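You operate a simulated robot arm through the tools that you are given. There is no shell and no other tool. Be economical: measure what you need, move in short steps, check, and stop when the job is done.

Carry out the task below with a simulated robot arm. There is one attempt and no reset: what you move stays moved.

TASK
Give the panel a quarter turn and paint its short edge; switch off after.
Fine: cross slide on SHORT; a full white coat; leave the table past the wheel.

The check looks at the end state, three seconds after you hand in, the way a careful person would. Anything else that was tipped, shoved, dropped, spilled or broken makes it a failure.

THE ROBOT
A 7-joint arm with a two-finger parallel gripper, fixed in place. Base frame: the origin is at the foot of the arm, x ahead of it, y to its left, z up. Units: m, rad, N and s.
With the tool pointing down near the work surface it reaches from about 0.24 to 0.62 m from the base axis. Its first joint turns from -1.152 to 1.152 rad. Payload 2.6 kg.
Tool frame: the origin (TCP) lies between the finger pads and is the grasp point; the fingertips stand 0.03 m ahead of it; z points along the fingers, y is the line along which they close. The gripper opens to 0.094 m. The fingers are 0.028 m wide and 0.01 m thick; the gripper's body (0.05 by 0.096 m) begins 0.055 m behind the TCP.
Orientation is that of the tool frame in the base frame, as a unit quaternion [w, x, y, z]. With the fingers straight down and closing along the base's y, the tool's x points along the base's -x, its y along +y and its z along -z.

THE INTERFACE
- The arm moves only by the tool nudge_tool. Its argument "deltas" is a list of rows, each an object of numbers (a shift or turn left out is 0, a gripper value left out holds the last): "x", "y", "z": the shift along the tool's x, y, z in units of 200 mm (1.0 is 200 mm); "wx", "wy", "wz": the turn, a rotation vector about the tool's x, y, z in units of 90 degrees (1.0 is 90 degrees); "hand": the opening in per cent of the stroke, from 0 (shut) to 100 (fully open). In form: [{"x": .., "y": .., "z": .., "wx": .., "wy": .., "wz": .., "hand": ..}, ...]. A call has 1 to 10 rows; each row is the pose to reach, as a shift and turn from the pose commanded when the call began, along the tool's axes at that moment. A call with a number of a shift or a turn outside -1 to 1 is refused whole. A row lasts 0.2 s, in which the tool goes at most 0.05 m and 0.15 rad; a call with a longer step from one row to the next is refused whole, and so is a gripper value outside its range. A pose out of reach is approached as far as the arm can. The call stops where the force on the tool passes 40 N (or 10 N more than at its start, if that is more) or the arm is blocked; 0.2 s more then pass. The fingers move at their own pace (about 0.072 m/s each) and stop on an object; they squeeze with about 24 N. The grip force told is the motor's: it shows also when the fingers shut on nothing. Time passes only in rows, and 0.2 s behind the last, so rows that repeat a pose let the fingers close. It gives the time, the measured TCP pose, the force on the tool (base axes), the opening and the grip force at its end, in the units of the frame above (readings bear some noise), with the torque about the TCP (base axes, N m) and any sound that the robot's microphone picked up.
- Cameras (640 x 400 px; columns grow to the right, rows downward): "scene" is fixed at [0.0429, 0.4287, 0.5815]; the picture's right is [-0.78, -0.62, 0.00], its down [-0.29, 0.37, -0.88] and it looks along [0.55, -0.69, -0.47] (base axes); focal length 371 px, centre (320, 200). "wrist" rides on the gripper at [0.076, 0.014, -0.102] in the tool frame; the picture's right is [-0.18, 0.98, 0.00], its down [-0.75, -0.14, -0.64] and it looks along [-0.63, -0.12, 0.77] (tool axes); focal length 243 px, centre (320, 200). There is no depth. A picture from a camera that has moved, and an enlarged one, comes with that camera's place and axes in the base frame and with its lens. The place of the scene camera against the robot may be out by one fixed shift of up to 0.012 m in any direction.
- get_image(camera): a new picture of that camera. No time passes.
- enlarge(camera, box): a new picture of the part [left, top, right, bottom] of that camera's present view, enlarged. No time passes.
- finish_job(): hands the job in; it is judged then, once.

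Go step by step. Nothing tells you positions but the pictures and the camera data: compare them with the known pose of the tool, close in by small moves and look again before you grip or let go. The budget is 120 turns and 84 pictures, counting those below and the enlarged ones. Unless the task says otherwise, let go and move clear before handing in.

The tools are called after ">>>" as name(argument=value, ...) on one line, values as JSON. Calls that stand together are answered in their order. nudge_tool: Moves the arm, as the interface text tells. Its arguments: {"type":"object","properties":{"deltas":{"type":"array","items":{"type":"object","properties":{"x":{"type":"number"},"y":{"type":"number"},"z":{"type":"number"},"wx":{"type":"number"},"wy":{"type":"number"},"wz":{"type":"number"},"hand":{"type":"number"}}}}},"required":["deltas"]} The other tools are called the same way: get_image (camera) takes a picture; enlarge (camera, box) takes an enlarged picture of a part of a camera's view; finish_job () hands the job in.

At the start:

```text
time_s: 0.0
eef_pos: [0.2322, -0.2774, 0.4019]
orientation: [0.0, 0.0, 1.0, 0.0]
ft_force: [-0.1, -0.5, -0.3]
ft_torque: [0.03, 0.01, -0.02]
opening: 0.0941
grasp_force: 0.1
```

scene: 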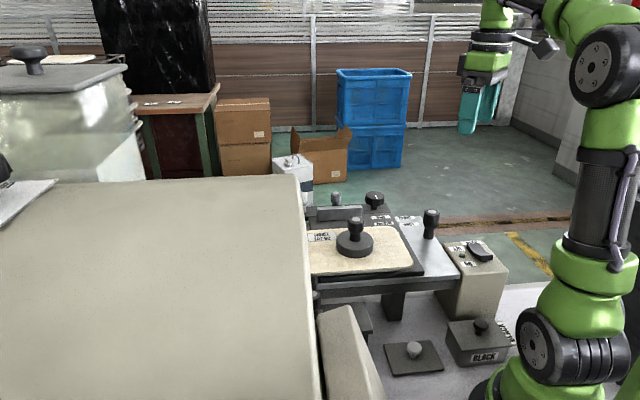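
wrist: 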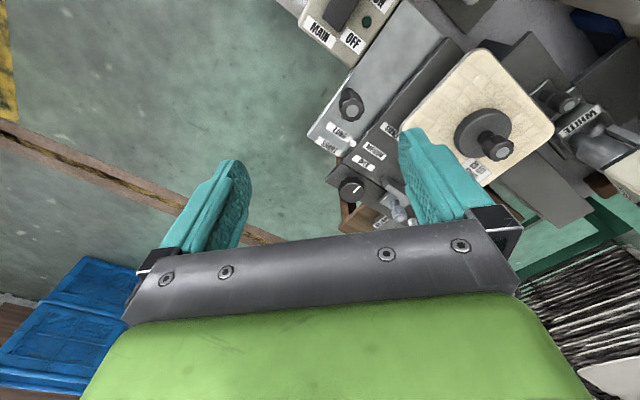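

I see a machine with a panel on a table, a cross slide, a MAIN switch box, and BLACK/WHITE pots or levers. I'll look closer first.

>>> enlarge(camera="scene", box=[270, 150, 530, 400])

>>> enlarge(camera="wrist", box=[290, 0, 640, 240])

```text
1.60 times, centred on (400, 275) of scene
camera zoom: at [0.0429, 0.4287, 0.5815], right [-0.78, -0.62, 0.0], down [-0.29, 0.37, -0.88], along [0.55, -0.69, -0.47], focal length 594 px, centre (192, 80)
```

zoom: 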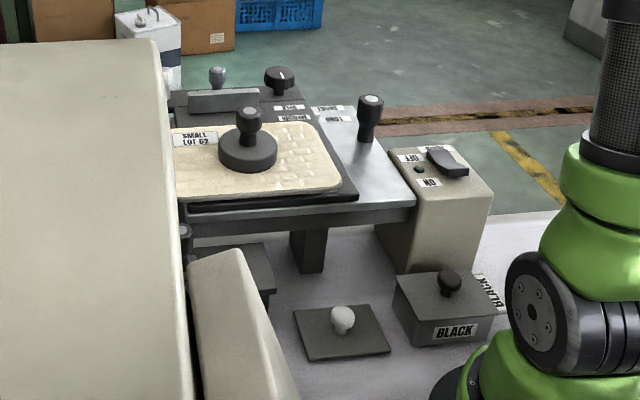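

```text
1.67 times, centred on (465, 120) of wrist
camera zoom: at [0.1555, -0.2623, 0.5031], right [0.18, 0.98, 0.0], down [0.75, -0.14, 0.64], along [0.63, -0.12, -0.77], focal length 404 px, centre (78, 333)
```

zoom: 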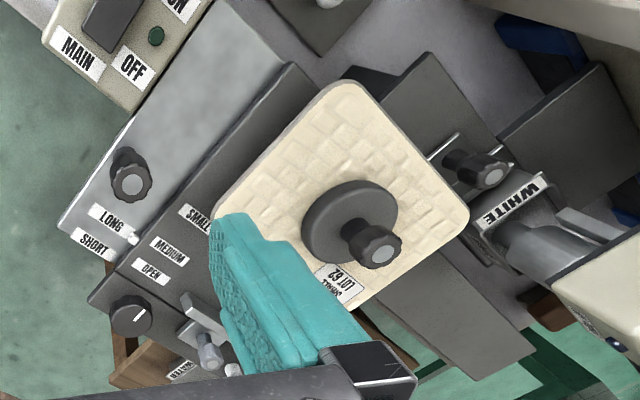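

The panel seems to be near (0.38, -0.02), on a tilted machine. I'll move the arm up and left for a better wrist view.

>>> nudge_tool(deltas=[{"y": 0.2, "z": -0.08}, {"y": 0.4, "z": -0.16}, {"y": 0.6, "z": -0.24}, {"y": 0.8, "z": -0.32}, {"y": 1.0, "z": -0.4}])

>>> get_image(camera="wrist")

>>> get_image(camera="scene")

```text
time_s: 1.2
eef_pos: [0.2318, -0.0749, 0.4808]
orientation: [0.001, 0.0, 1.0, 0.0]
ft_force: [0.1, -0.7, -0.6]
ft_torque: [0.02, -0.01, 0.0]
opening: 0.0942
grasp_force: 0.1
```

```text
79 pictures are left
camera wrist: at [0.1562, -0.0607, 0.5824], right [0.18, 0.98, 0.0], down [0.75, -0.14, 0.64], along [0.63, -0.12, -0.77], focal length 243 px, centre (320, 200)
```

wrist: 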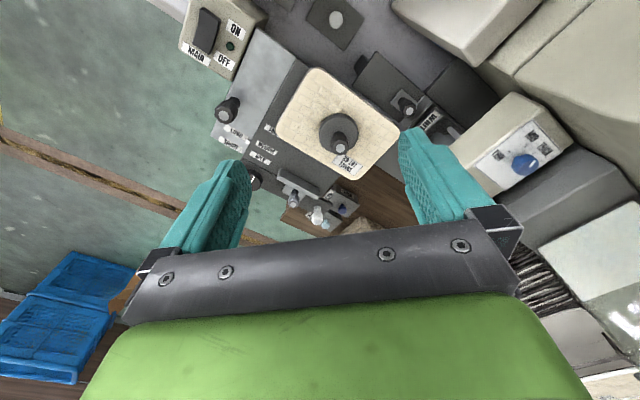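

```text
78 pictures are left
```

scene: 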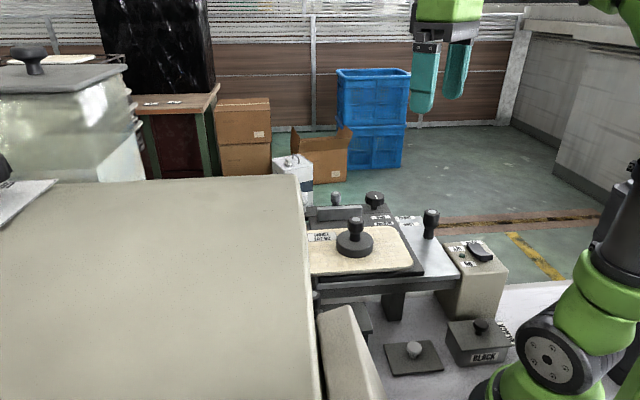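

>>> enlarge(camera="wrist", box=[170, 0, 400, 144])

>>> enlarge(camera="wrist", box=[200, 70, 400, 240])

>>> enlarge(camera="wrist", box=[350, 40, 600, 220])

```text
2.78 times, centred on (285, 72) of wrist
camera zoom: at [0.1562, -0.0607, 0.5824], right [0.18, 0.98, 0.0], down [0.75, -0.14, 0.64], along [0.63, -0.12, -0.77], focal length 674 px, centre (417, 556)
```

zoom: 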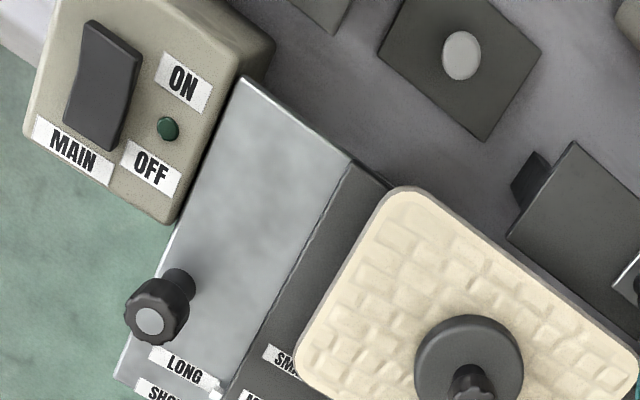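

```text
2.35 times, centred on (300, 155) of wrist
camera zoom: at [0.1562, -0.0607, 0.5824], right [0.18, 0.98, 0.0], down [0.75, -0.14, 0.64], along [0.63, -0.12, -0.77], focal length 571 px, centre (367, 306)
```

zoom: 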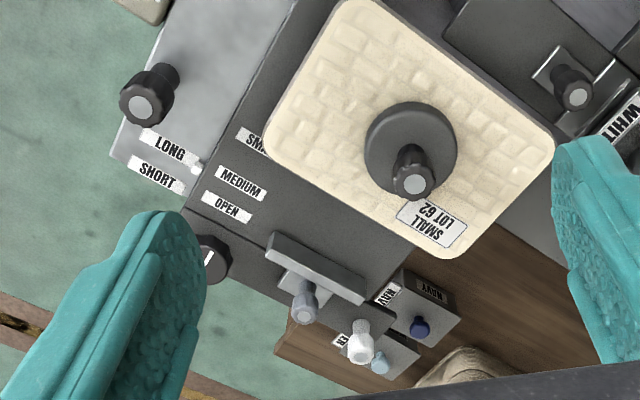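

```text
2.22 times, centred on (475, 130) of wrist
camera zoom: at [0.1562, -0.0607, 0.5824], right [0.18, 0.98, 0.0], down [0.75, -0.14, 0.64], along [0.63, -0.12, -0.77], focal length 539 px, centre (-24, 356)
```

zoom: 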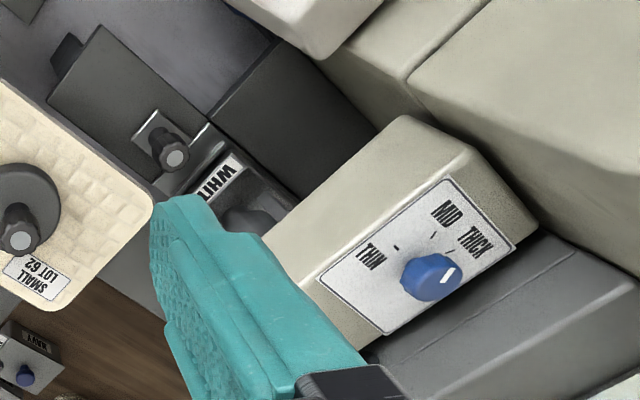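

>>> nudge_tool(deltas=[{"y": 0.2, "x": -0.1}, {"y": 0.4, "x": -0.2}, {"y": 0.6, "x": -0.3}, {"y": 0.8, "x": -0.3}])

>>> get_image(camera="wrist")

>>> enlarge(camera="wrist", box=[170, 60, 430, 220])

```text
time_s: 2.2
eef_pos: [0.291, 0.0806, 0.4817]
orientation: [-0.001, 0.0, 1.0, 0.001]
ft_force: [0.4, 0.8, -0.3]
ft_torque: [-0.02, 0.04, 0.0]
opening: 0.0941
grasp_force: 0.1
```

```text
74 pictures are left
camera wrist: at [0.2146, 0.0954, 0.5832], right [0.18, 0.98, 0.0], down [0.75, -0.14, 0.64], along [0.63, -0.12, -0.77], focal length 243 px, centre (320, 200)
```

wrist: 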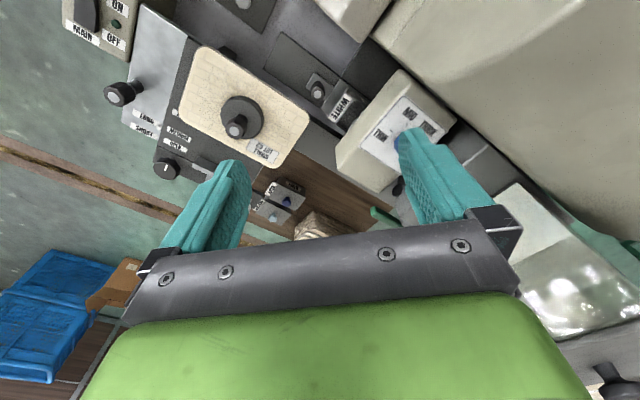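

```text
2.46 times, centred on (300, 140) of wrist
camera zoom: at [0.2146, 0.0954, 0.5832], right [0.18, 0.98, 0.0], down [0.75, -0.14, 0.64], along [0.63, -0.12, -0.77], focal length 597 px, centre (369, 348)
```

zoom: 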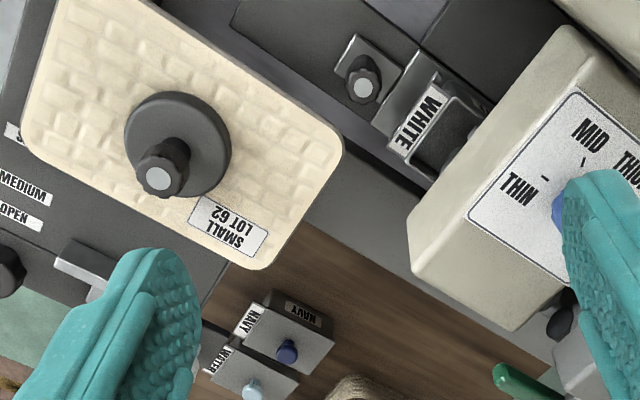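

>>> nudge_tool(deltas=[{"z": 0.2}, {"z": 0.4}, {"z": 0.5}])

>>> get_image(camera="wrist")

>>> enlarge(camera="wrist", box=[240, 20, 480, 170])

```text
time_s: 3.0
eef_pos: [0.2902, 0.0827, 0.3798]
orientation: [0.0, 0.0, 1.0, 0.0]
ft_force: [1.5, 0.4, 0.0]
ft_torque: [-0.01, -0.03, 0.0]
opening: 0.0941
grasp_force: 0.1
```

```text
72 pictures are left
camera wrist: at [0.2144, 0.0972, 0.4818], right [0.18, 0.98, 0.0], down [0.75, -0.14, 0.64], along [0.63, -0.12, -0.77], focal length 243 px, centre (320, 200)
```

wrist: 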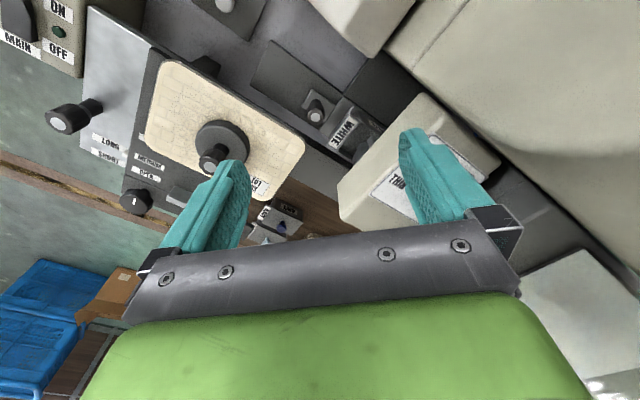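

```text
2.67 times, centred on (360, 95) of wrist
camera zoom: at [0.2144, 0.0972, 0.4818], right [0.18, 0.98, 0.0], down [0.75, -0.14, 0.64], along [0.63, -0.12, -0.77], focal length 647 px, centre (213, 480)
```

zoom: 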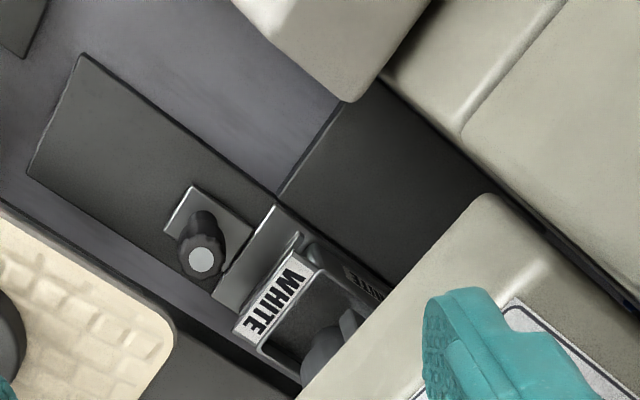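

>>> nudge_tool(deltas=[{"z": -0.1, "y": -0.2}, {"z": -0.1, "y": -0.4, "x": -0.1}, {"z": -0.1, "y": -0.6, "x": -0.2}, {"z": -0.1, "y": -0.8, "x": -0.3}, {"z": -0.1, "y": -1.0, "x": -0.4}])

>>> nudge_tool(deltas=[{"y": -0.2}, {"y": -0.4}])

>>> get_image(camera="wrist")

>>> enlarge(camera="wrist", box=[200, 20, 440, 220])

```text
time_s: 4.2
eef_pos: [0.3701, -0.1181, 0.4007]
orientation: [0.001, -0.001, 1.0, 0.0]
ft_force: [0.0, 0.2, 0.7]
ft_torque: [0.01, 0.0, 0.04]
opening: 0.094
grasp_force: 0.0
```

```text
time_s: 4.8
eef_pos: [0.3737, -0.1983, 0.4018]
orientation: [0.0, 0.0, 1.0, 0.0]
ft_force: [-0.1, 0.5, 1.0]
ft_torque: [-0.01, 0.02, 0.0]
opening: 0.0938
grasp_force: 0.2
```

```text
70 pictures are left
camera wrist: at [0.296, -0.1832, 0.5026], right [0.18, 0.98, 0.0], down [0.75, -0.14, 0.64], along [0.63, -0.12, -0.77], focal length 243 px, centre (320, 200)
```

wrist: 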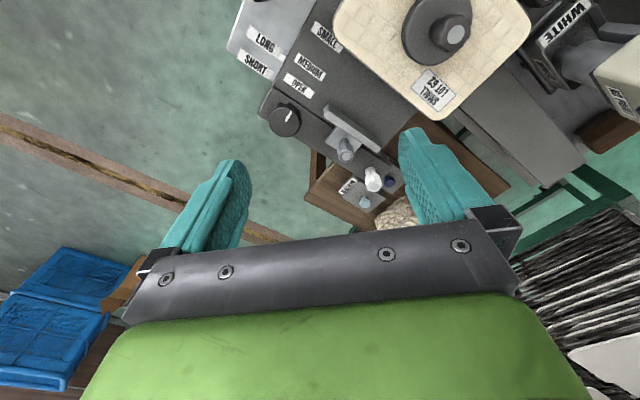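

```text
2.00 times, centred on (320, 120) of wrist
camera zoom: at [0.296, -0.1832, 0.5026], right [0.18, 0.98, 0.0], down [0.75, -0.14, 0.64], along [0.63, -0.12, -0.77], focal length 485 px, centre (320, 360)
```

zoom: 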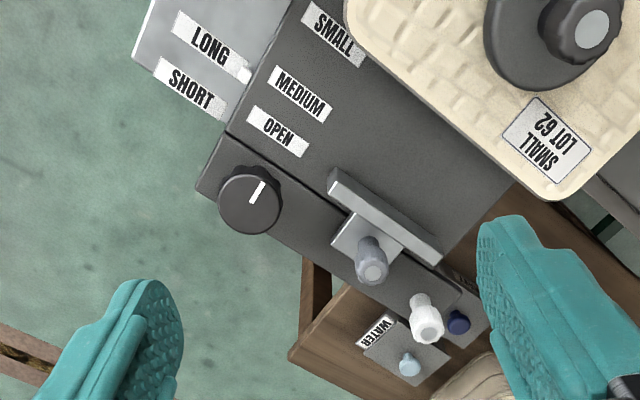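

>>> nudge_tool(deltas=[{"z": 0.2, "x": -0.1}, {"z": 0.35, "x": -0.2}])

>>> enlarge(camera="wrist", box=[180, 0, 440, 170])

>>> enlarge(camera="scene", box=[300, 170, 510, 300])

```text
time_s: 5.4
eef_pos: [0.4132, -0.197, 0.329]
orientation: [0.0, 0.0, 1.0, -0.001]
ft_force: [1.1, 0.3, -0.1]
ft_torque: [0.02, 0.01, 0.02]
opening: 0.0942
grasp_force: 0.0
```

```text
2.35 times, centred on (310, 85) of wrist
camera zoom: at [0.3369, -0.1828, 0.4311], right [0.18, 0.98, 0.0], down [0.75, -0.14, 0.64], along [0.63, -0.12, -0.77], focal length 571 px, centre (344, 471)
```

zoom: 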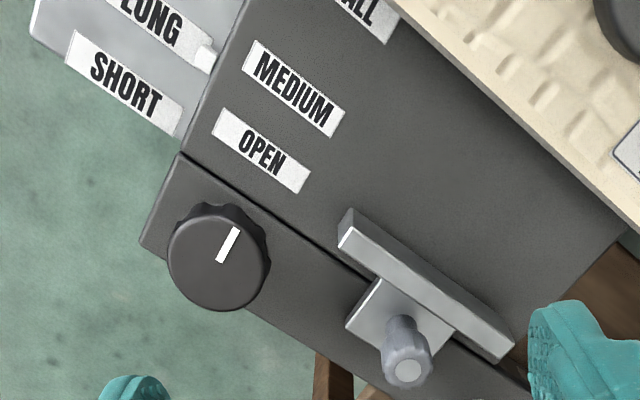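

```text
3.05 times, centred on (405, 235) of scene
camera zoom: at [0.0429, 0.4287, 0.5815], right [-0.78, -0.62, 0.0], down [-0.29, 0.37, -0.88], along [0.55, -0.69, -0.47], focal length 1132 px, centre (61, 93)
```

zoom: 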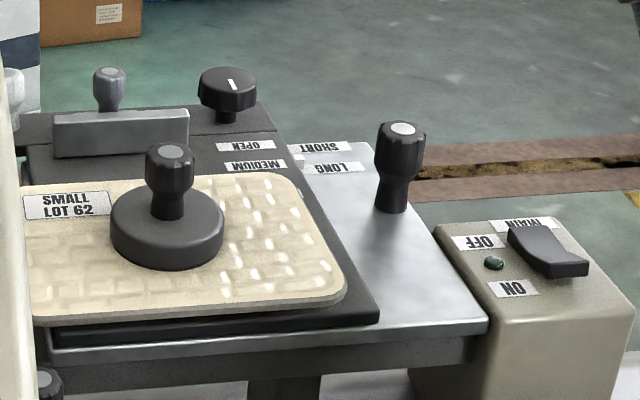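

>>> nudge_tool(deltas=[{"z": -0.2}, {"z": -0.4}, {"z": -0.6}, {"z": -0.7, "y": 0.2}, {"z": -0.7, "y": 0.4}, {"z": -0.7, "y": 0.6}, {"z": -0.7, "y": 0.8}, {"z": -0.7, "y": 1.0}])

>>> nudge_tool(deltas=[{"y": 0.2}, {"y": 0.4}, {"y": 0.6}, {"y": 0.8}])

>>> get_image(camera="wrist")

>>> enlarge(camera="wrist", box=[160, 0, 420, 180])

```text
time_s: 7.2
eef_pos: [0.3937, -0.0143, 0.4689]
orientation: [0.002, 0.0, 1.0, 0.0]
ft_force: [-0.7, 0.2, -0.3]
ft_torque: [0.01, 0.02, -0.01]
opening: 0.094
grasp_force: 0.0
out of reach, approached as far as the arm can: row 3, 4, 5, 6, 7, 8
```

```text
time_s: 8.2
eef_pos: [0.3792, 0.1184, 0.4659]
orientation: [0.001, 0.0, 1.0, 0.0]
ft_force: [-1.4, -0.7, 0.5]
ft_torque: [0.05, -0.02, 0.0]
opening: 0.0939
grasp_force: 0.0
out of reach, approached as far as the arm can: row 3, 4
```

```text
66 pictures are left
camera wrist: at [0.3026, 0.1327, 0.5687], right [0.18, 0.98, 0.0], down [0.75, -0.14, 0.64], along [0.63, -0.12, -0.76], focal length 243 px, centre (320, 200)
```

wrist: 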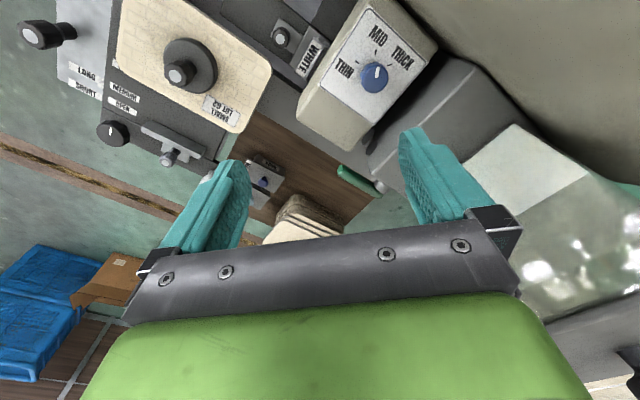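

```text
2.22 times, centred on (290, 90) of wrist
camera zoom: at [0.3026, 0.1327, 0.5687], right [0.18, 0.98, 0.0], down [0.75, -0.14, 0.64], along [0.63, -0.12, -0.76], focal length 539 px, centre (387, 444)
```

zoom: 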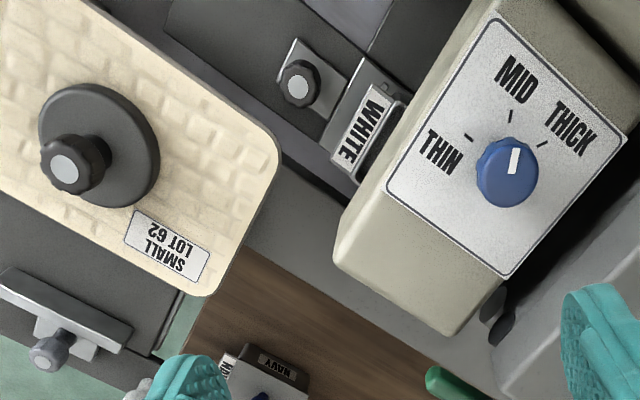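

Dial reads MID and the fence sits OPEN. The panel's knob top is near (0.346, -0.065, 0.227), so I'll move above it.

>>> nudge_tool(deltas=[{"x": 0.03, "y": -0.18, "z": 0.12, "wz": -0.08}, {"x": 0.06, "y": -0.36, "z": 0.24, "wz": -0.16}, {"x": 0.1, "y": -0.54, "z": 0.36, "wz": -0.24}, {"x": 0.13, "y": -0.72, "z": 0.44, "wz": -0.32}, {"x": 0.16, "y": -0.9, "z": 0.5, "wz": -0.4}, {"x": 0.16, "y": -0.9, "z": 0.5, "wz": -0.45}, {"x": 0.16, "y": -0.9, "z": 0.5, "wz": -0.5}])

>>> get_image(camera="wrist")

>>> enlarge(camera="scene", box=[280, 60, 540, 300])

```text
time_s: 9.8
eef_pos: [0.3484, -0.0614, 0.3656]
orientation: [0.0, -0.383, 0.924, 0.0]
ft_force: [-0.5, -0.3, 0.7]
ft_torque: [0.02, 0.01, -0.03]
opening: 0.0938
grasp_force: 0.0
```

```text
64 pictures are left
camera wrist: at [0.284, -0.1055, 0.4678], right [-0.57, 0.82, 0.0], down [0.63, 0.43, 0.64], along [0.53, 0.36, -0.77], focal length 243 px, centre (320, 200)
```

wrist: 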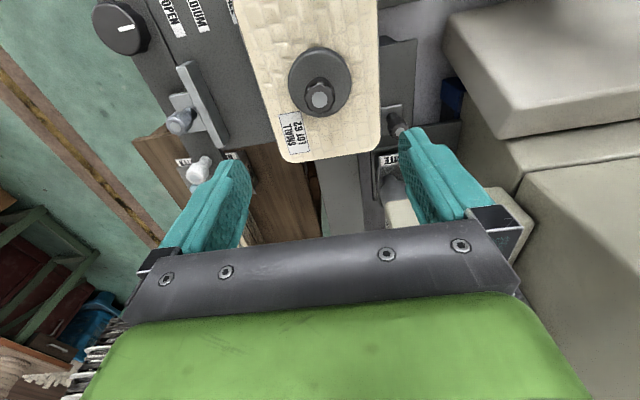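

```text
1.67 times, centred on (410, 180) of scene
camera zoom: at [0.0429, 0.4287, 0.5815], right [-0.78, -0.62, 0.0], down [-0.29, 0.37, -0.88], along [0.55, -0.69, -0.47], focal length 619 px, centre (170, 233)
```

zoom: 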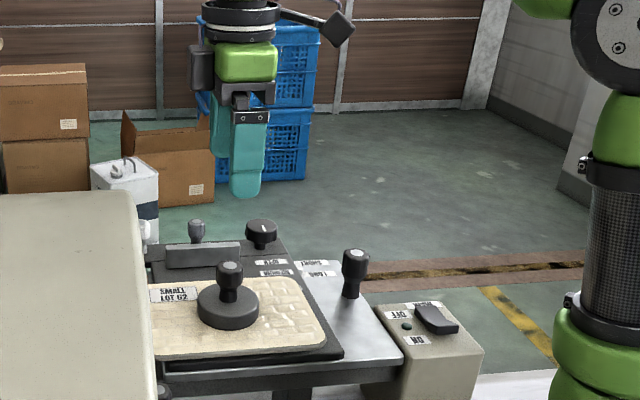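

The tool is now square to the machine. I'll descend over the panel's knob, about 4 steps, with the gripper open.

>>> nudge_tool(deltas=[{"x": 0.028, "z": 0.2}, {"x": 0.028, "z": 0.4}, {"x": 0.028, "z": 0.56}, {"x": 0.028, "z": 0.66}, {"x": 0.028, "z": 0.7}])

>>> enlarge(camera="scene", box=[300, 150, 480, 290])

>>> get_image(camera="wrist")

```text
time_s: 11.0
eef_pos: [0.3461, -0.0643, 0.225]
orientation: [0.001, -0.383, 0.924, -0.001]
ft_force: [-0.4, 0.0, -0.4]
ft_torque: [0.02, 0.0, 0.0]
opening: 0.0941
grasp_force: 0.0
```

```text
2.86 times, centred on (390, 220) of scene
camera zoom: at [0.0429, 0.4287, 0.5815], right [-0.78, -0.62, 0.0], down [-0.29, 0.37, -0.88], along [0.55, -0.69, -0.47], focal length 1061 px, centre (120, 143)
```

zoom: 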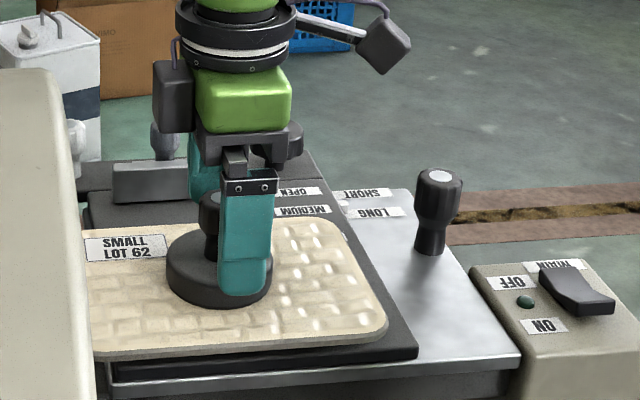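

```text
61 pictures are left
camera wrist: at [0.2808, -0.1081, 0.3273], right [-0.57, 0.82, 0.0], down [0.63, 0.43, 0.64], along [0.53, 0.36, -0.77], focal length 243 px, centre (320, 200)
```

wrist: 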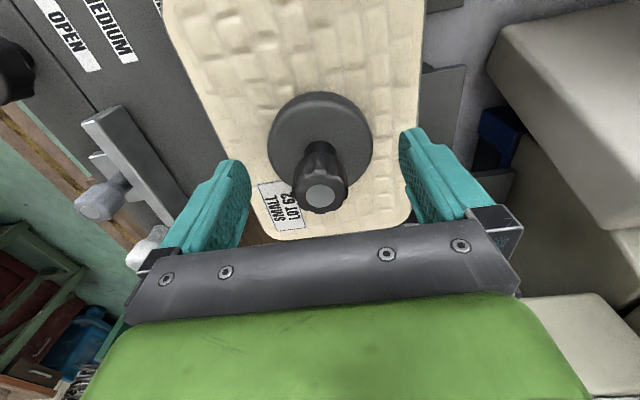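

>>> nudge_tool(deltas=[{"hand": 0}, {"hand": 0}, {"hand": 0}, {"hand": 0}])

>>> enlarge(camera="scene", box=[300, 150, 480, 290])

```text
time_s: 12.0
eef_pos: [0.345, -0.0655, 0.2259]
orientation: [0.0, -0.382, 0.924, 0.0]
ft_force: [2.0, -1.2, -1.5]
ft_torque: [-0.03, -0.07, -0.03]
opening: 0.0292
grasp_force: 24.0
```

```text
2.86 times, centred on (390, 220) of scene
camera zoom: at [0.0429, 0.4287, 0.5815], right [-0.78, -0.62, 0.0], down [-0.29, 0.37, -0.88], along [0.55, -0.69, -0.47], focal length 1061 px, centre (120, 143)
```

zoom: 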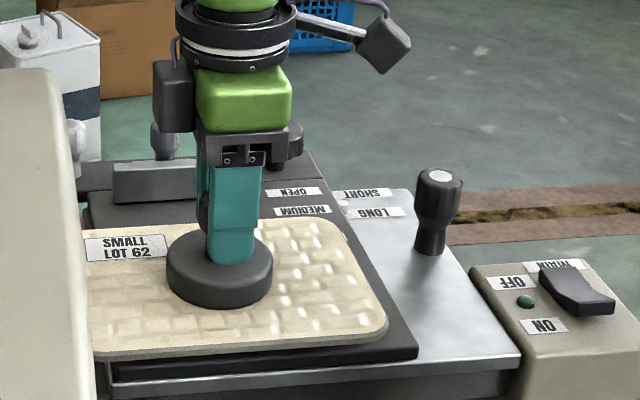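

Gripped the knob (29 mm). A small trial turn will show whether it moves with the panel.

>>> nudge_tool(deltas=[{"wz": 0.07}, {"wz": 0.14}, {"wz": 0.2}])

>>> enlarge(camera="scene", box=[300, 150, 480, 290])

```text
time_s: 12.8
eef_pos: [0.3451, -0.0658, 0.2262]
orientation: [-0.001, -0.233, 0.973, 0.0]
ft_force: [0.4, 0.1, -0.2]
ft_torque: [0.0, 0.02, 0.01]
opening: 0.0293
grasp_force: 24.2
```

```text
2.86 times, centred on (390, 220) of scene
camera zoom: at [0.043, 0.4287, 0.5815], right [-0.78, -0.62, 0.0], down [-0.29, 0.37, -0.88], along [0.55, -0.69, -0.47], focal length 1061 px, centre (120, 143)
```

zoom: 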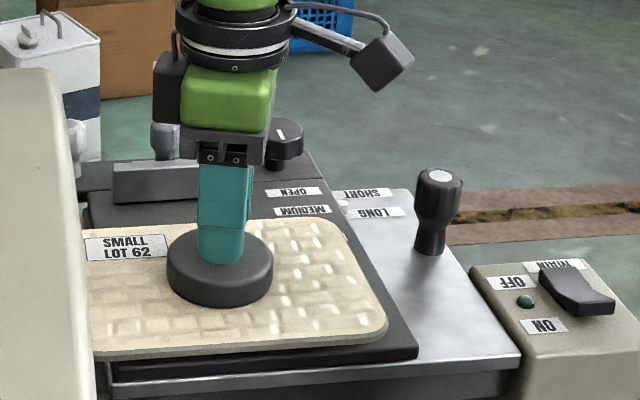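

The panel did not follow the turn, and the torque is about zero. I'll lift slightly to see whether it's a loose weight or fixed to the panel.

>>> nudge_tool(deltas=[{"z": -0.03}, {"z": -0.06}])

>>> enlarge(camera="scene", box=[300, 150, 480, 290])

```text
time_s: 13.4
eef_pos: [0.3446, -0.0649, 0.2386]
orientation: [0.0, -0.233, 0.972, 0.0]
ft_force: [0.4, -0.7, -5.1]
ft_torque: [0.02, 0.02, -0.02]
opening: 0.0293
grasp_force: 23.6
```

```text
2.86 times, centred on (390, 220) of scene
camera zoom: at [0.043, 0.4287, 0.5815], right [-0.78, -0.62, 0.0], down [-0.29, 0.37, -0.88], along [0.55, -0.69, -0.47], focal length 1061 px, centre (120, 143)
```

zoom: 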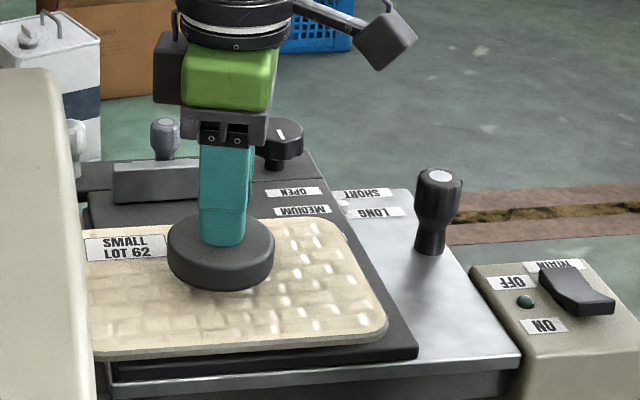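

It's a loose weight of about 5 N. I'll set it back down, press a little, and try turning the panel under it.

>>> nudge_tool(deltas=[{"z": 0.03}, {"z": 0.055}, {"z": 0.062}, {"z": 0.07}])

>>> get_image(camera="wrist")

```text
time_s: 14.4
eef_pos: [0.3455, -0.0658, 0.2252]
orientation: [0.002, -0.234, 0.972, -0.002]
ft_force: [-3.5, 1.5, 9.8]
ft_torque: [-0.04, 0.46, -0.03]
opening: 0.0293
grasp_force: 23.5
```

```text
57 pictures are left
camera wrist: at [0.2709, -0.0875, 0.3273], right [-0.28, 0.96, 0.0], down [0.73, 0.22, 0.64], along [0.62, 0.18, -0.76], focal length 243 px, centre (320, 200)
```

wrist: 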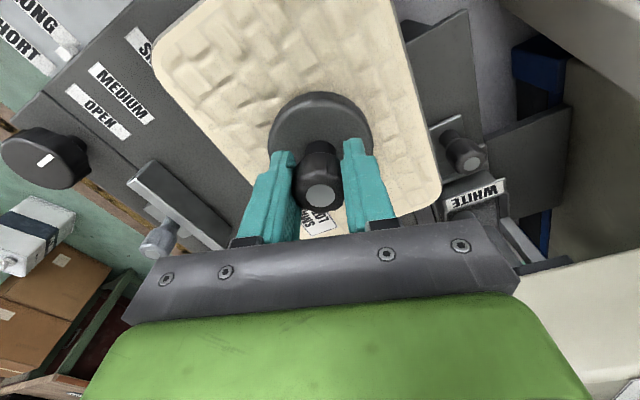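

>>> nudge_tool(deltas=[{"z": 0.005, "wz": 0.07}, {"z": 0.01, "wz": 0.14}, {"z": 0.01, "wz": 0.2}])

>>> enlarge(camera="scene", box=[300, 150, 480, 290])

```text
time_s: 15.2
eef_pos: [0.3461, -0.0652, 0.2238]
orientation: [0.002, -0.077, 0.997, 0.0]
ft_force: [-0.9, 2.0, 17.0]
ft_torque: [0.02, -0.05, 0.06]
opening: 0.0291
grasp_force: 24.1
```

```text
2.86 times, centred on (390, 220) of scene
camera zoom: at [0.0429, 0.4287, 0.5814], right [-0.78, -0.62, 0.0], down [-0.29, 0.37, -0.88], along [0.55, -0.69, -0.47], focal length 1061 px, centre (120, 143)
```

zoom: 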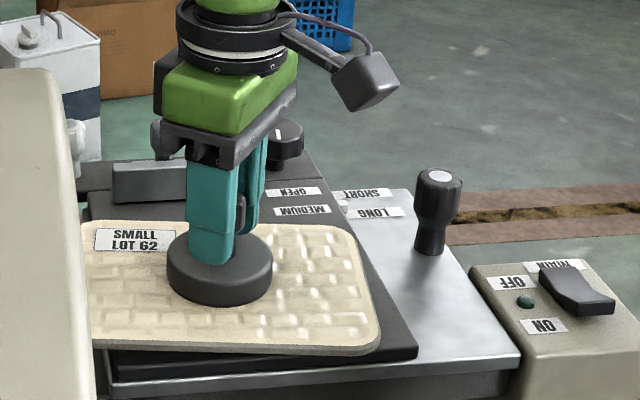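

Pressing works: the panel turned with the weight. I'll continue the turn.

>>> nudge_tool(deltas=[{"wz": 0.07}, {"wz": 0.14}, {"wz": 0.21}, {"wz": 0.28}, {"wz": 0.35}, {"wz": 0.42}])

>>> get_image(camera="wrist")

```text
time_s: 16.6
eef_pos: [0.3456, -0.0655, 0.222]
orientation: [0.0, 0.249, 0.968, 0.0]
ft_force: [-5.9, 3.5, 16.1]
ft_torque: [0.04, 0.13, 0.05]
opening: 0.0291
grasp_force: 23.9
```

```text
55 pictures are left
camera wrist: at [0.2854, -0.016, 0.3245], right [0.64, 0.77, 0.0], down [0.59, -0.49, 0.64], along [0.49, -0.41, -0.77], focal length 243 px, centre (320, 200)
```

wrist: 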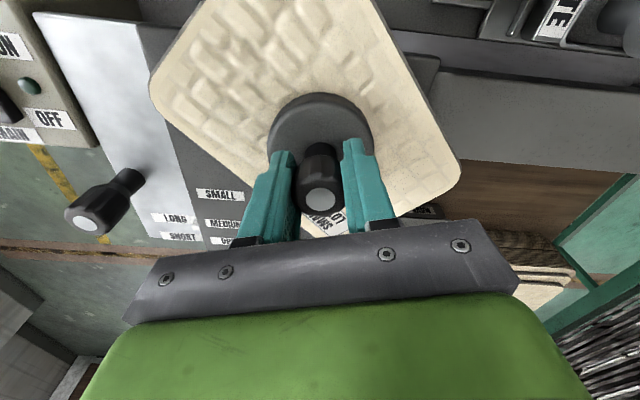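

>>> nudge_tool(deltas=[{"wz": 0.07}, {"wz": 0.14}, {"wz": 0.21}, {"wz": 0.28}, {"wz": 0.35}])

>>> get_image(camera="wrist")

>>> enlarge(camera="scene", box=[300, 150, 480, 290])

```text
time_s: 17.8
eef_pos: [0.3453, -0.0663, 0.2216]
orientation: [0.001, 0.503, 0.864, 0.0]
ft_force: [2.1, 0.8, 2.5]
ft_torque: [-0.02, -0.01, 0.02]
opening: 0.0292
grasp_force: 24.5
```

```text
54 pictures are left
camera wrist: at [0.3192, 0.0075, 0.3243], right [0.95, 0.33, 0.0], down [0.25, -0.72, 0.64], along [0.21, -0.61, -0.77], focal length 243 px, centre (320, 200)
```

wrist: 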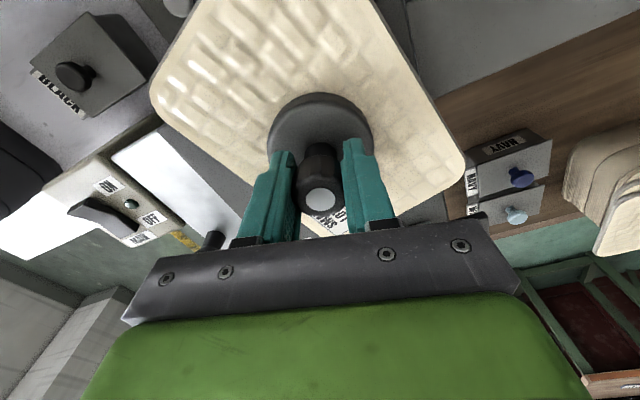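

```text
2.86 times, centred on (390, 220) of scene
camera zoom: at [0.0429, 0.4287, 0.5815], right [-0.78, -0.62, 0.0], down [-0.29, 0.37, -0.88], along [0.55, -0.69, -0.47], focal length 1061 px, centre (120, 143)
```

zoom: 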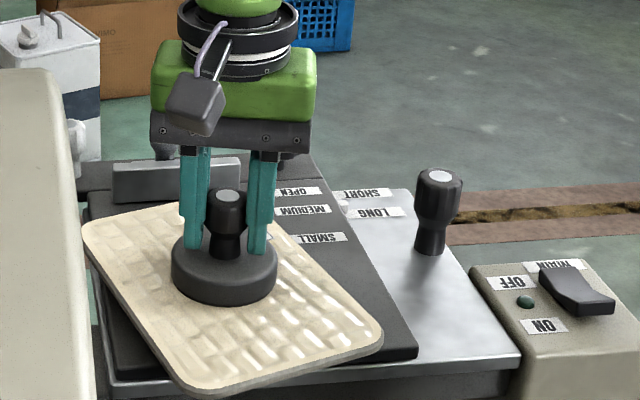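

About 76° turned by my estimate, with roughly 13° still to go. I'll press a bit more and finish the turn.

>>> nudge_tool(deltas=[{"z": 0.012}, {"z": 0.02}, {"z": 0.02, "wz": 0.05}, {"z": 0.02, "wz": 0.1}, {"z": 0.02, "wz": 0.15}])

>>> enlarge(camera="scene", box=[300, 150, 480, 290])

```text
time_s: 19.0
eef_pos: [0.3458, -0.0668, 0.2188]
orientation: [-0.001, 0.6, 0.8, 0.0]
ft_force: [-7.0, 0.9, 17.6]
ft_torque: [-0.08, 0.02, -0.08]
opening: 0.0296
grasp_force: 23.9
```

```text
2.86 times, centred on (390, 220) of scene
camera zoom: at [0.0428, 0.4287, 0.5814], right [-0.78, -0.62, 0.0], down [-0.29, 0.37, -0.88], along [0.55, -0.69, -0.47], focal length 1061 px, centre (120, 143)
```

zoom: 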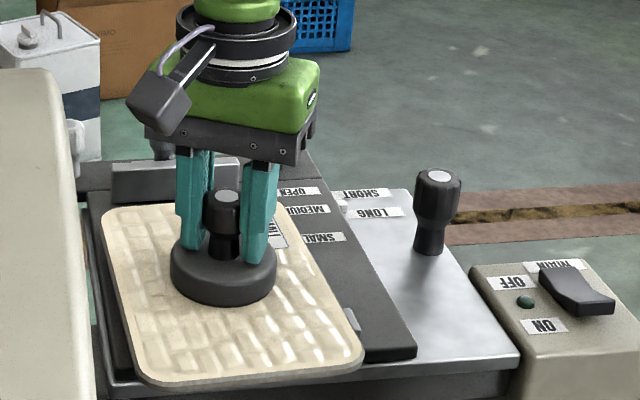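

The panel edges now read about ±45°, square with the machine. I'll relieve the press, open, and rise for a check.

>>> nudge_tool(deltas=[{"z": -0.01}, {"z": -0.018}, {"z": -0.018, "hand": 100}, {"z": -0.018, "hand": 100}, {"z": -0.018, "hand": 100}, {"z": -0.2, "hand": 100}, {"z": -0.4}, {"z": -0.6}, {"z": -0.8}])

>>> nudge_tool(deltas=[{"wz": -0.09}, {"wz": -0.18}, {"wz": -0.27}, {"wz": -0.36}, {"wz": -0.45}, {"wz": -0.54}, {"wz": -0.63}, {"wz": -0.72}, {"wz": -0.8}])

>>> get_image(camera="wrist")

```text
time_s: 21.0
eef_pos: [0.344, -0.066, 0.3797]
orientation: [-0.001, 0.6, 0.8, 0.0]
ft_force: [-0.1, 0.1, 0.1]
ft_torque: [0.0, 0.01, 0.0]
opening: 0.094
grasp_force: 0.1
```

```text
time_s: 23.0
eef_pos: [0.3452, -0.0669, 0.3791]
orientation: [0.001, 0.013, 1.0, 0.0]
ft_force: [0.1, 0.3, -0.2]
ft_torque: [0.0, -0.01, 0.03]
opening: 0.094
grasp_force: 0.0
```

```text
51 pictures are left
camera wrist: at [0.2698, -0.0494, 0.4808], right [0.21, 0.98, 0.0], down [0.75, -0.16, 0.64], along [0.63, -0.14, -0.77], focal length 243 px, centre (320, 200)
```

wrist: 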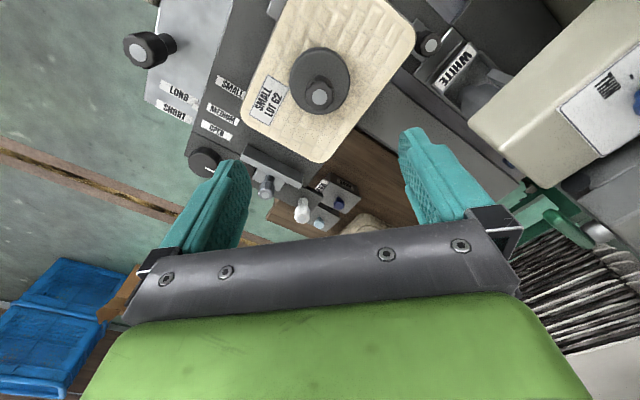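

>>> enlarge(camera="wrist", box=[180, 0, 440, 180])

>>> enlarge(camera="scene", box=[300, 150, 480, 290])

```text
2.22 times, centred on (310, 90) of wrist
camera zoom: at [0.2698, -0.0494, 0.4808], right [0.21, 0.98, 0.0], down [0.75, -0.16, 0.64], along [0.63, -0.14, -0.77], focal length 539 px, centre (342, 444)
```

zoom: 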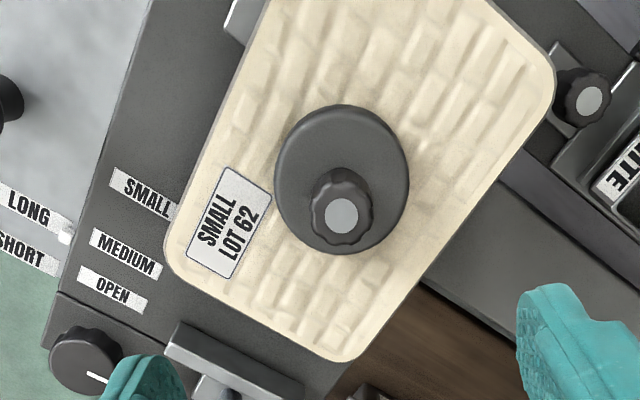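

```text
2.86 times, centred on (390, 220) of scene
camera zoom: at [0.0429, 0.4287, 0.5815], right [-0.78, -0.62, 0.0], down [-0.29, 0.37, -0.88], along [0.55, -0.69, -0.47], focal length 1061 px, centre (120, 143)
```

zoom: 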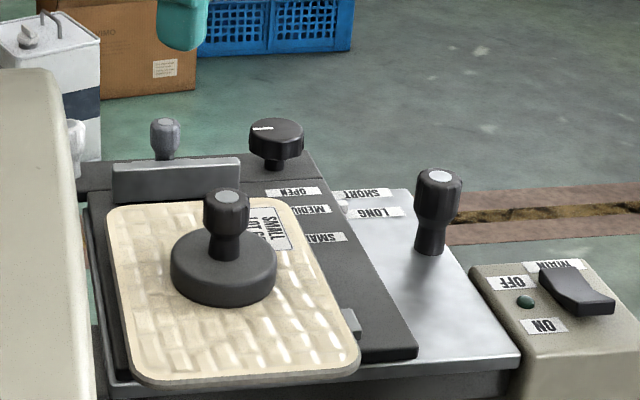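

The dial pointer has turned along with the panel, so it appears geared to a turntable. Now a closer squareness check.

>>> enlarge(camera="wrist", box=[190, 0, 350, 100])

>>> enlarge(camera="wrist", box=[180, 85, 340, 185])

```text
4.00 times, centred on (270, 50) of wrist
camera zoom: at [0.2698, -0.0494, 0.4808], right [0.21, 0.98, 0.0], down [0.75, -0.16, 0.64], along [0.63, -0.14, -0.77], focal length 970 px, centre (520, 800)
```

zoom: 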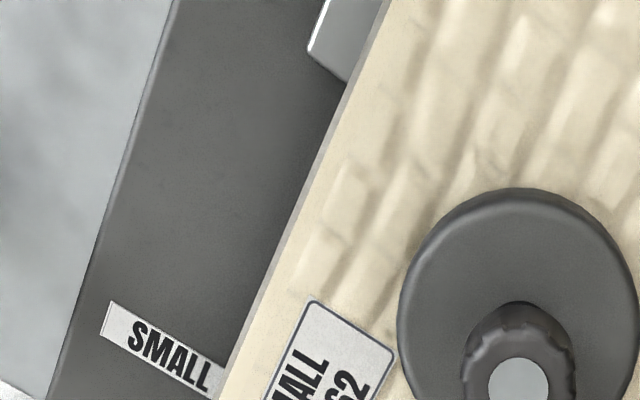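

```text
4.00 times, centred on (260, 135) of wrist
camera zoom: at [0.2698, -0.0494, 0.4808], right [0.21, 0.98, 0.0], down [0.75, -0.16, 0.64], along [0.63, -0.14, -0.77], focal length 970 px, centre (560, 460)
```

zoom: 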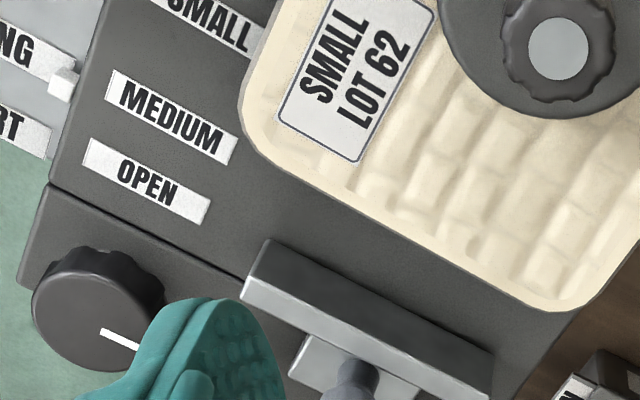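

The panel is square to the fence and table within about 1°. Next is finding how the cross slide moves, so I'll look closely at the rear strip with the dial, fence knob and white knob.

>>> nudge_tool(deltas=[{"x": -0.15, "y": -0.16, "z": 0.0}, {"x": -0.3, "y": -0.32}, {"x": -0.45, "y": -0.5, "z": 0.1}, {"x": -0.55, "y": -0.6, "z": 0.2}])

>>> get_image(camera="wrist")

>>> enlarge(camera="wrist", box=[230, 0, 430, 150])

```text
refused: row 3 steps farther than a row can; nothing moved
```

```text
46 pictures are left
camera wrist: at [0.2698, -0.0494, 0.4808], right [0.21, 0.98, 0.0], down [0.75, -0.16, 0.64], along [0.63, -0.14, -0.77], focal length 243 px, centre (320, 200)
```

wrist: 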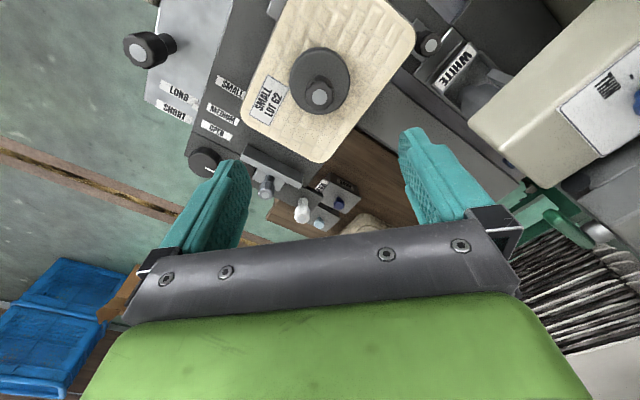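

```text
2.67 times, centred on (330, 75) of wrist
camera zoom: at [0.2698, -0.0494, 0.4808], right [0.21, 0.98, 0.0], down [0.75, -0.16, 0.64], along [0.63, -0.14, -0.77], focal length 647 px, centre (293, 533)
```

zoom: 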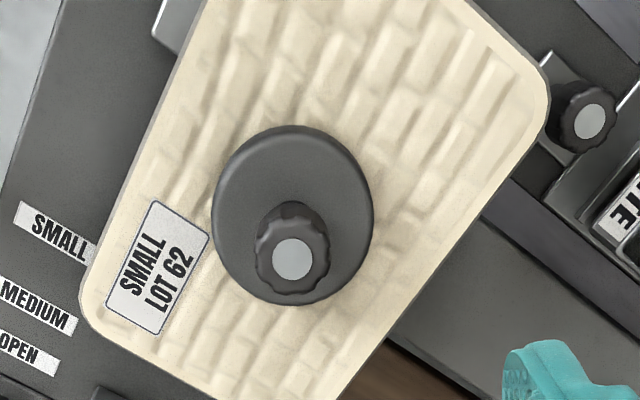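

>>> nudge_tool(deltas=[{"x": -0.15, "y": -0.16}, {"x": -0.3, "y": -0.32}, {"x": -0.45, "y": -0.48, "z": 0.1}, {"x": -0.55, "y": -0.6, "z": 0.2}])

>>> enlarge(camera="wrist", box=[160, 0, 460, 180])

```text
time_s: 24.0
eef_pos: [0.4529, -0.1904, 0.3372]
orientation: [0.001, 0.016, 1.0, 0.0]
ft_force: [0.2, 0.5, -0.5]
ft_torque: [0.01, 0.01, 0.01]
opening: 0.0941
grasp_force: 0.2
```

```text
2.13 times, centred on (310, 90) of wrist
camera zoom: at [0.3769, -0.1736, 0.44], right [0.21, 0.98, 0.0], down [0.75, -0.16, 0.64], along [0.63, -0.14, -0.77], focal length 518 px, centre (341, 435)
```

zoom: 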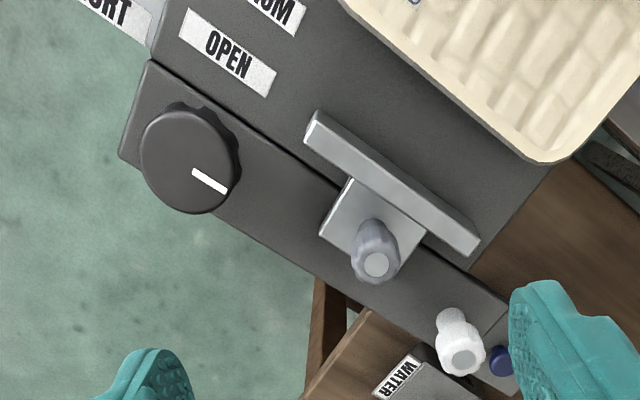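

A white knob stands at the end of the rear strip near (0.546, -0.139), and it looks like the cross-slide grip. I'll turn the tool and move over it.

>>> nudge_tool(deltas=[{"x": -0.1, "y": 0.05, "wz": 0.08}, {"x": -0.2, "y": 0.1, "wz": 0.16}, {"x": -0.3, "y": 0.16, "wz": 0.24}, {"x": -0.4, "y": 0.22, "wz": 0.32}, {"x": -0.457, "y": 0.27, "wz": 0.4}, {"x": -0.457, "y": 0.27, "wz": 0.48}])

>>> get_image(camera="wrist")

```text
time_s: 25.4
eef_pos: [0.5336, -0.1289, 0.3118]
orientation: [0.004, 0.341, 0.94, 0.005]
ft_force: [0.7, 0.0, -0.2]
ft_torque: [0.02, 0.0, 0.02]
opening: 0.0943
grasp_force: 0.2
out of reach, approached as far as the arm can: row 3, 4, 5, 6
```

```text
43 pictures are left
camera wrist: at [0.4827, -0.0693, 0.4143], right [0.77, 0.64, 0.02], down [0.48, -0.6, 0.64], along [0.42, -0.49, -0.76], focal length 243 px, centre (320, 200)
```

wrist: 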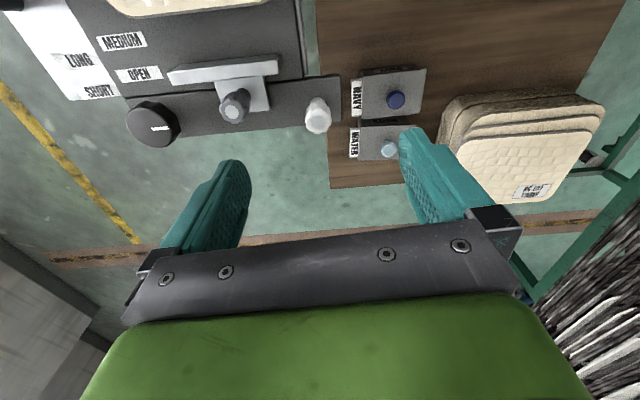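

>>> nudge_tool(deltas=[{"x": -0.05, "z": 0.1, "hand": 60}, {"x": -0.1, "z": 0.3, "wz": 0.03, "hand": 60}, {"x": -0.1, "z": 0.38, "wz": 0.05, "hand": 60}])

>>> get_image(camera="wrist")

```text
time_s: 26.2
eef_pos: [0.5626, -0.143, 0.2425]
orientation: [0.005, 0.377, 0.926, 0.005]
ft_force: [1.0, 0.1, 1.0]
ft_torque: [0.04, 0.03, 0.01]
opening: 0.0566
grasp_force: 0.0
out of reach, approached as far as the arm can: row 2, 3
```

```text
42 pictures are left
camera wrist: at [0.5167, -0.0799, 0.3436], right [0.82, 0.57, 0.01], down [0.43, -0.63, 0.64], along [0.38, -0.52, -0.77], focal length 243 px, centre (320, 200)
```

wrist: 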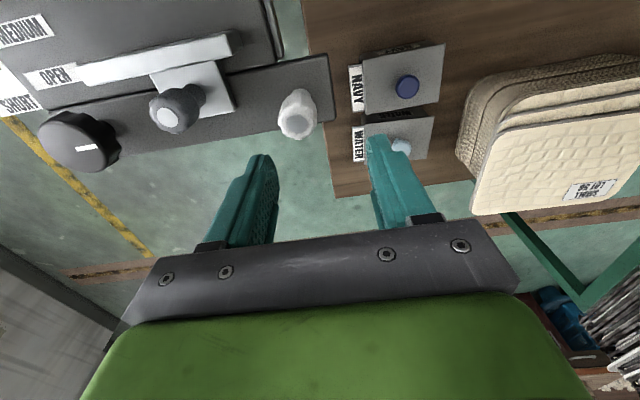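

>>> nudge_tool(deltas=[{"x": 0.06, "y": -0.06}, {"x": 0.06, "y": -0.06, "z": 0.1}])

```text
time_s: 26.8
eef_pos: [0.5661, -0.1505, 0.2287]
orientation: [0.004, 0.377, 0.926, 0.005]
ft_force: [0.6, 0.3, 0.3]
ft_torque: [-0.04, 0.02, 0.0]
opening: 0.0564
grasp_force: 0.1
out of reach, approached as far as the arm can: row 1, 2
```

>>> nudge_tool(deltas=[{"x": 0.03, "y": -0.03}, {"x": 0.03, "y": -0.03}])

```text
time_s: 27.4
eef_pos: [0.5631, -0.1536, 0.2305]
orientation: [0.005, 0.377, 0.926, 0.006]
ft_force: [0.6, -0.8, 0.4]
ft_torque: [0.02, 0.01, 0.01]
opening: 0.0566
grasp_force: 0.1
out of reach, approached as far as the arm can: row 1, 2
```

>>> nudge_tool(deltas=[{"x": 0.1, "y": -0.05}, {"x": 0.16, "y": -0.08}])

```text
time_s: 28.0
eef_pos: [0.5605, -0.1497, 0.244]
orientation: [0.005, 0.377, 0.926, 0.006]
ft_force: [0.7, 0.0, 0.0]
ft_torque: [0.04, 0.03, 0.02]
opening: 0.0563
grasp_force: 0.0
out of reach, approached as far as the arm can: row 1, 2
```

>>> nudge_tool(deltas=[{"z": 0.1}, {"z": 0.2}])

>>> get_image(camera="wrist")

```text
time_s: 28.6
eef_pos: [0.5736, -0.1531, 0.2084]
orientation: [0.004, 0.377, 0.926, 0.005]
ft_force: [-0.3, 0.1, -0.7]
ft_torque: [-0.02, 0.02, 0.03]
opening: 0.0563
grasp_force: 0.1
out of reach, approached as far as the arm can: row 1, 2
```

```text
41 pictures are left
camera wrist: at [0.5262, -0.0898, 0.3106], right [0.82, 0.57, 0.01], down [0.43, -0.63, 0.64], along [0.38, -0.52, -0.77], focal length 243 px, centre (320, 200)
```

wrist: 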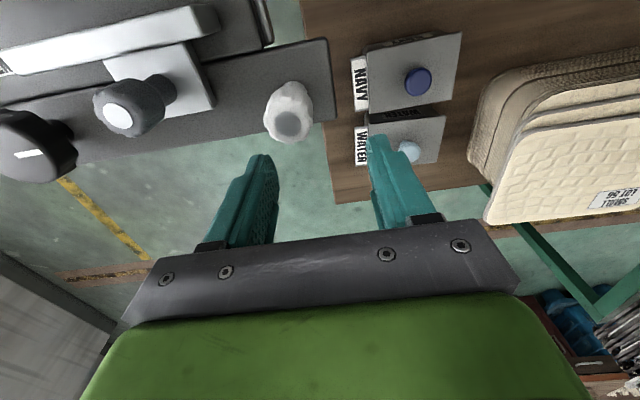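

The arm seems stuck at its straight-elbow boundary. I'll pull it firmly inward to get off the singularity.

>>> nudge_tool(deltas=[{"x": 0.12, "y": -0.12}, {"x": 0.24, "y": -0.2}, {"x": 0.3, "y": -0.25}, {"x": 0.3, "y": -0.25}])

```text
time_s: 29.6
eef_pos: [0.5623, -0.1621, 0.2268]
orientation: [0.005, 0.377, 0.926, 0.005]
ft_force: [0.5, 0.0, 0.4]
ft_torque: [-0.02, 0.03, -0.01]
opening: 0.0564
grasp_force: 0.0
out of reach, approached as far as the arm can: row 1, 2, 3, 4
```

>>> nudge_tool(deltas=[{"wz": -0.09, "x": 0.1}, {"wz": -0.18, "x": 0.1}, {"wz": -0.27, "x": 0.1}, {"wz": -0.36, "x": 0.1}])

```text
time_s: 30.6
eef_pos: [0.5626, -0.1513, 0.2337]
orientation: [0.006, 0.103, 0.995, 0.004]
ft_force: [0.6, 0.3, -0.3]
ft_torque: [-0.01, -0.01, 0.0]
opening: 0.0566
grasp_force: 0.0
out of reach, approached as far as the arm can: row 1, 2, 3, 4
```

>>> nudge_tool(deltas=[{"x": 0.2}, {"x": 0.4}, {"x": 0.6}, {"x": 0.8}, {"x": 0.8}])

```text
time_s: 31.8
eef_pos: [0.5421, -0.1613, 0.2788]
orientation: [0.006, 0.103, 0.995, 0.004]
ft_force: [0.3, -0.1, 0.3]
ft_torque: [0.02, -0.01, -0.02]
opening: 0.0561
grasp_force: 0.1
out of reach, approached as far as the arm can: row 1, 2, 3, 4, 5
```

>>> nudge_tool(deltas=[{"x": 0.1, "y": 0.15, "wz": 0.05, "z": -0.1}, {"x": 0.2, "y": 0.3, "wz": -0.05, "z": -0.15}, {"x": 0.3, "y": 0.45, "wz": -0.1, "z": -0.15}, {"x": 0.45, "y": 0.55, "wz": -0.1, "z": -0.15}, {"x": 0.6, "y": 0.65, "wz": -0.1, "z": -0.15}, {"x": 0.8, "y": 0.7, "wz": -0.1, "z": -0.15}])

```text
refused: row 2 steps farther than a row can; nothing moved
```

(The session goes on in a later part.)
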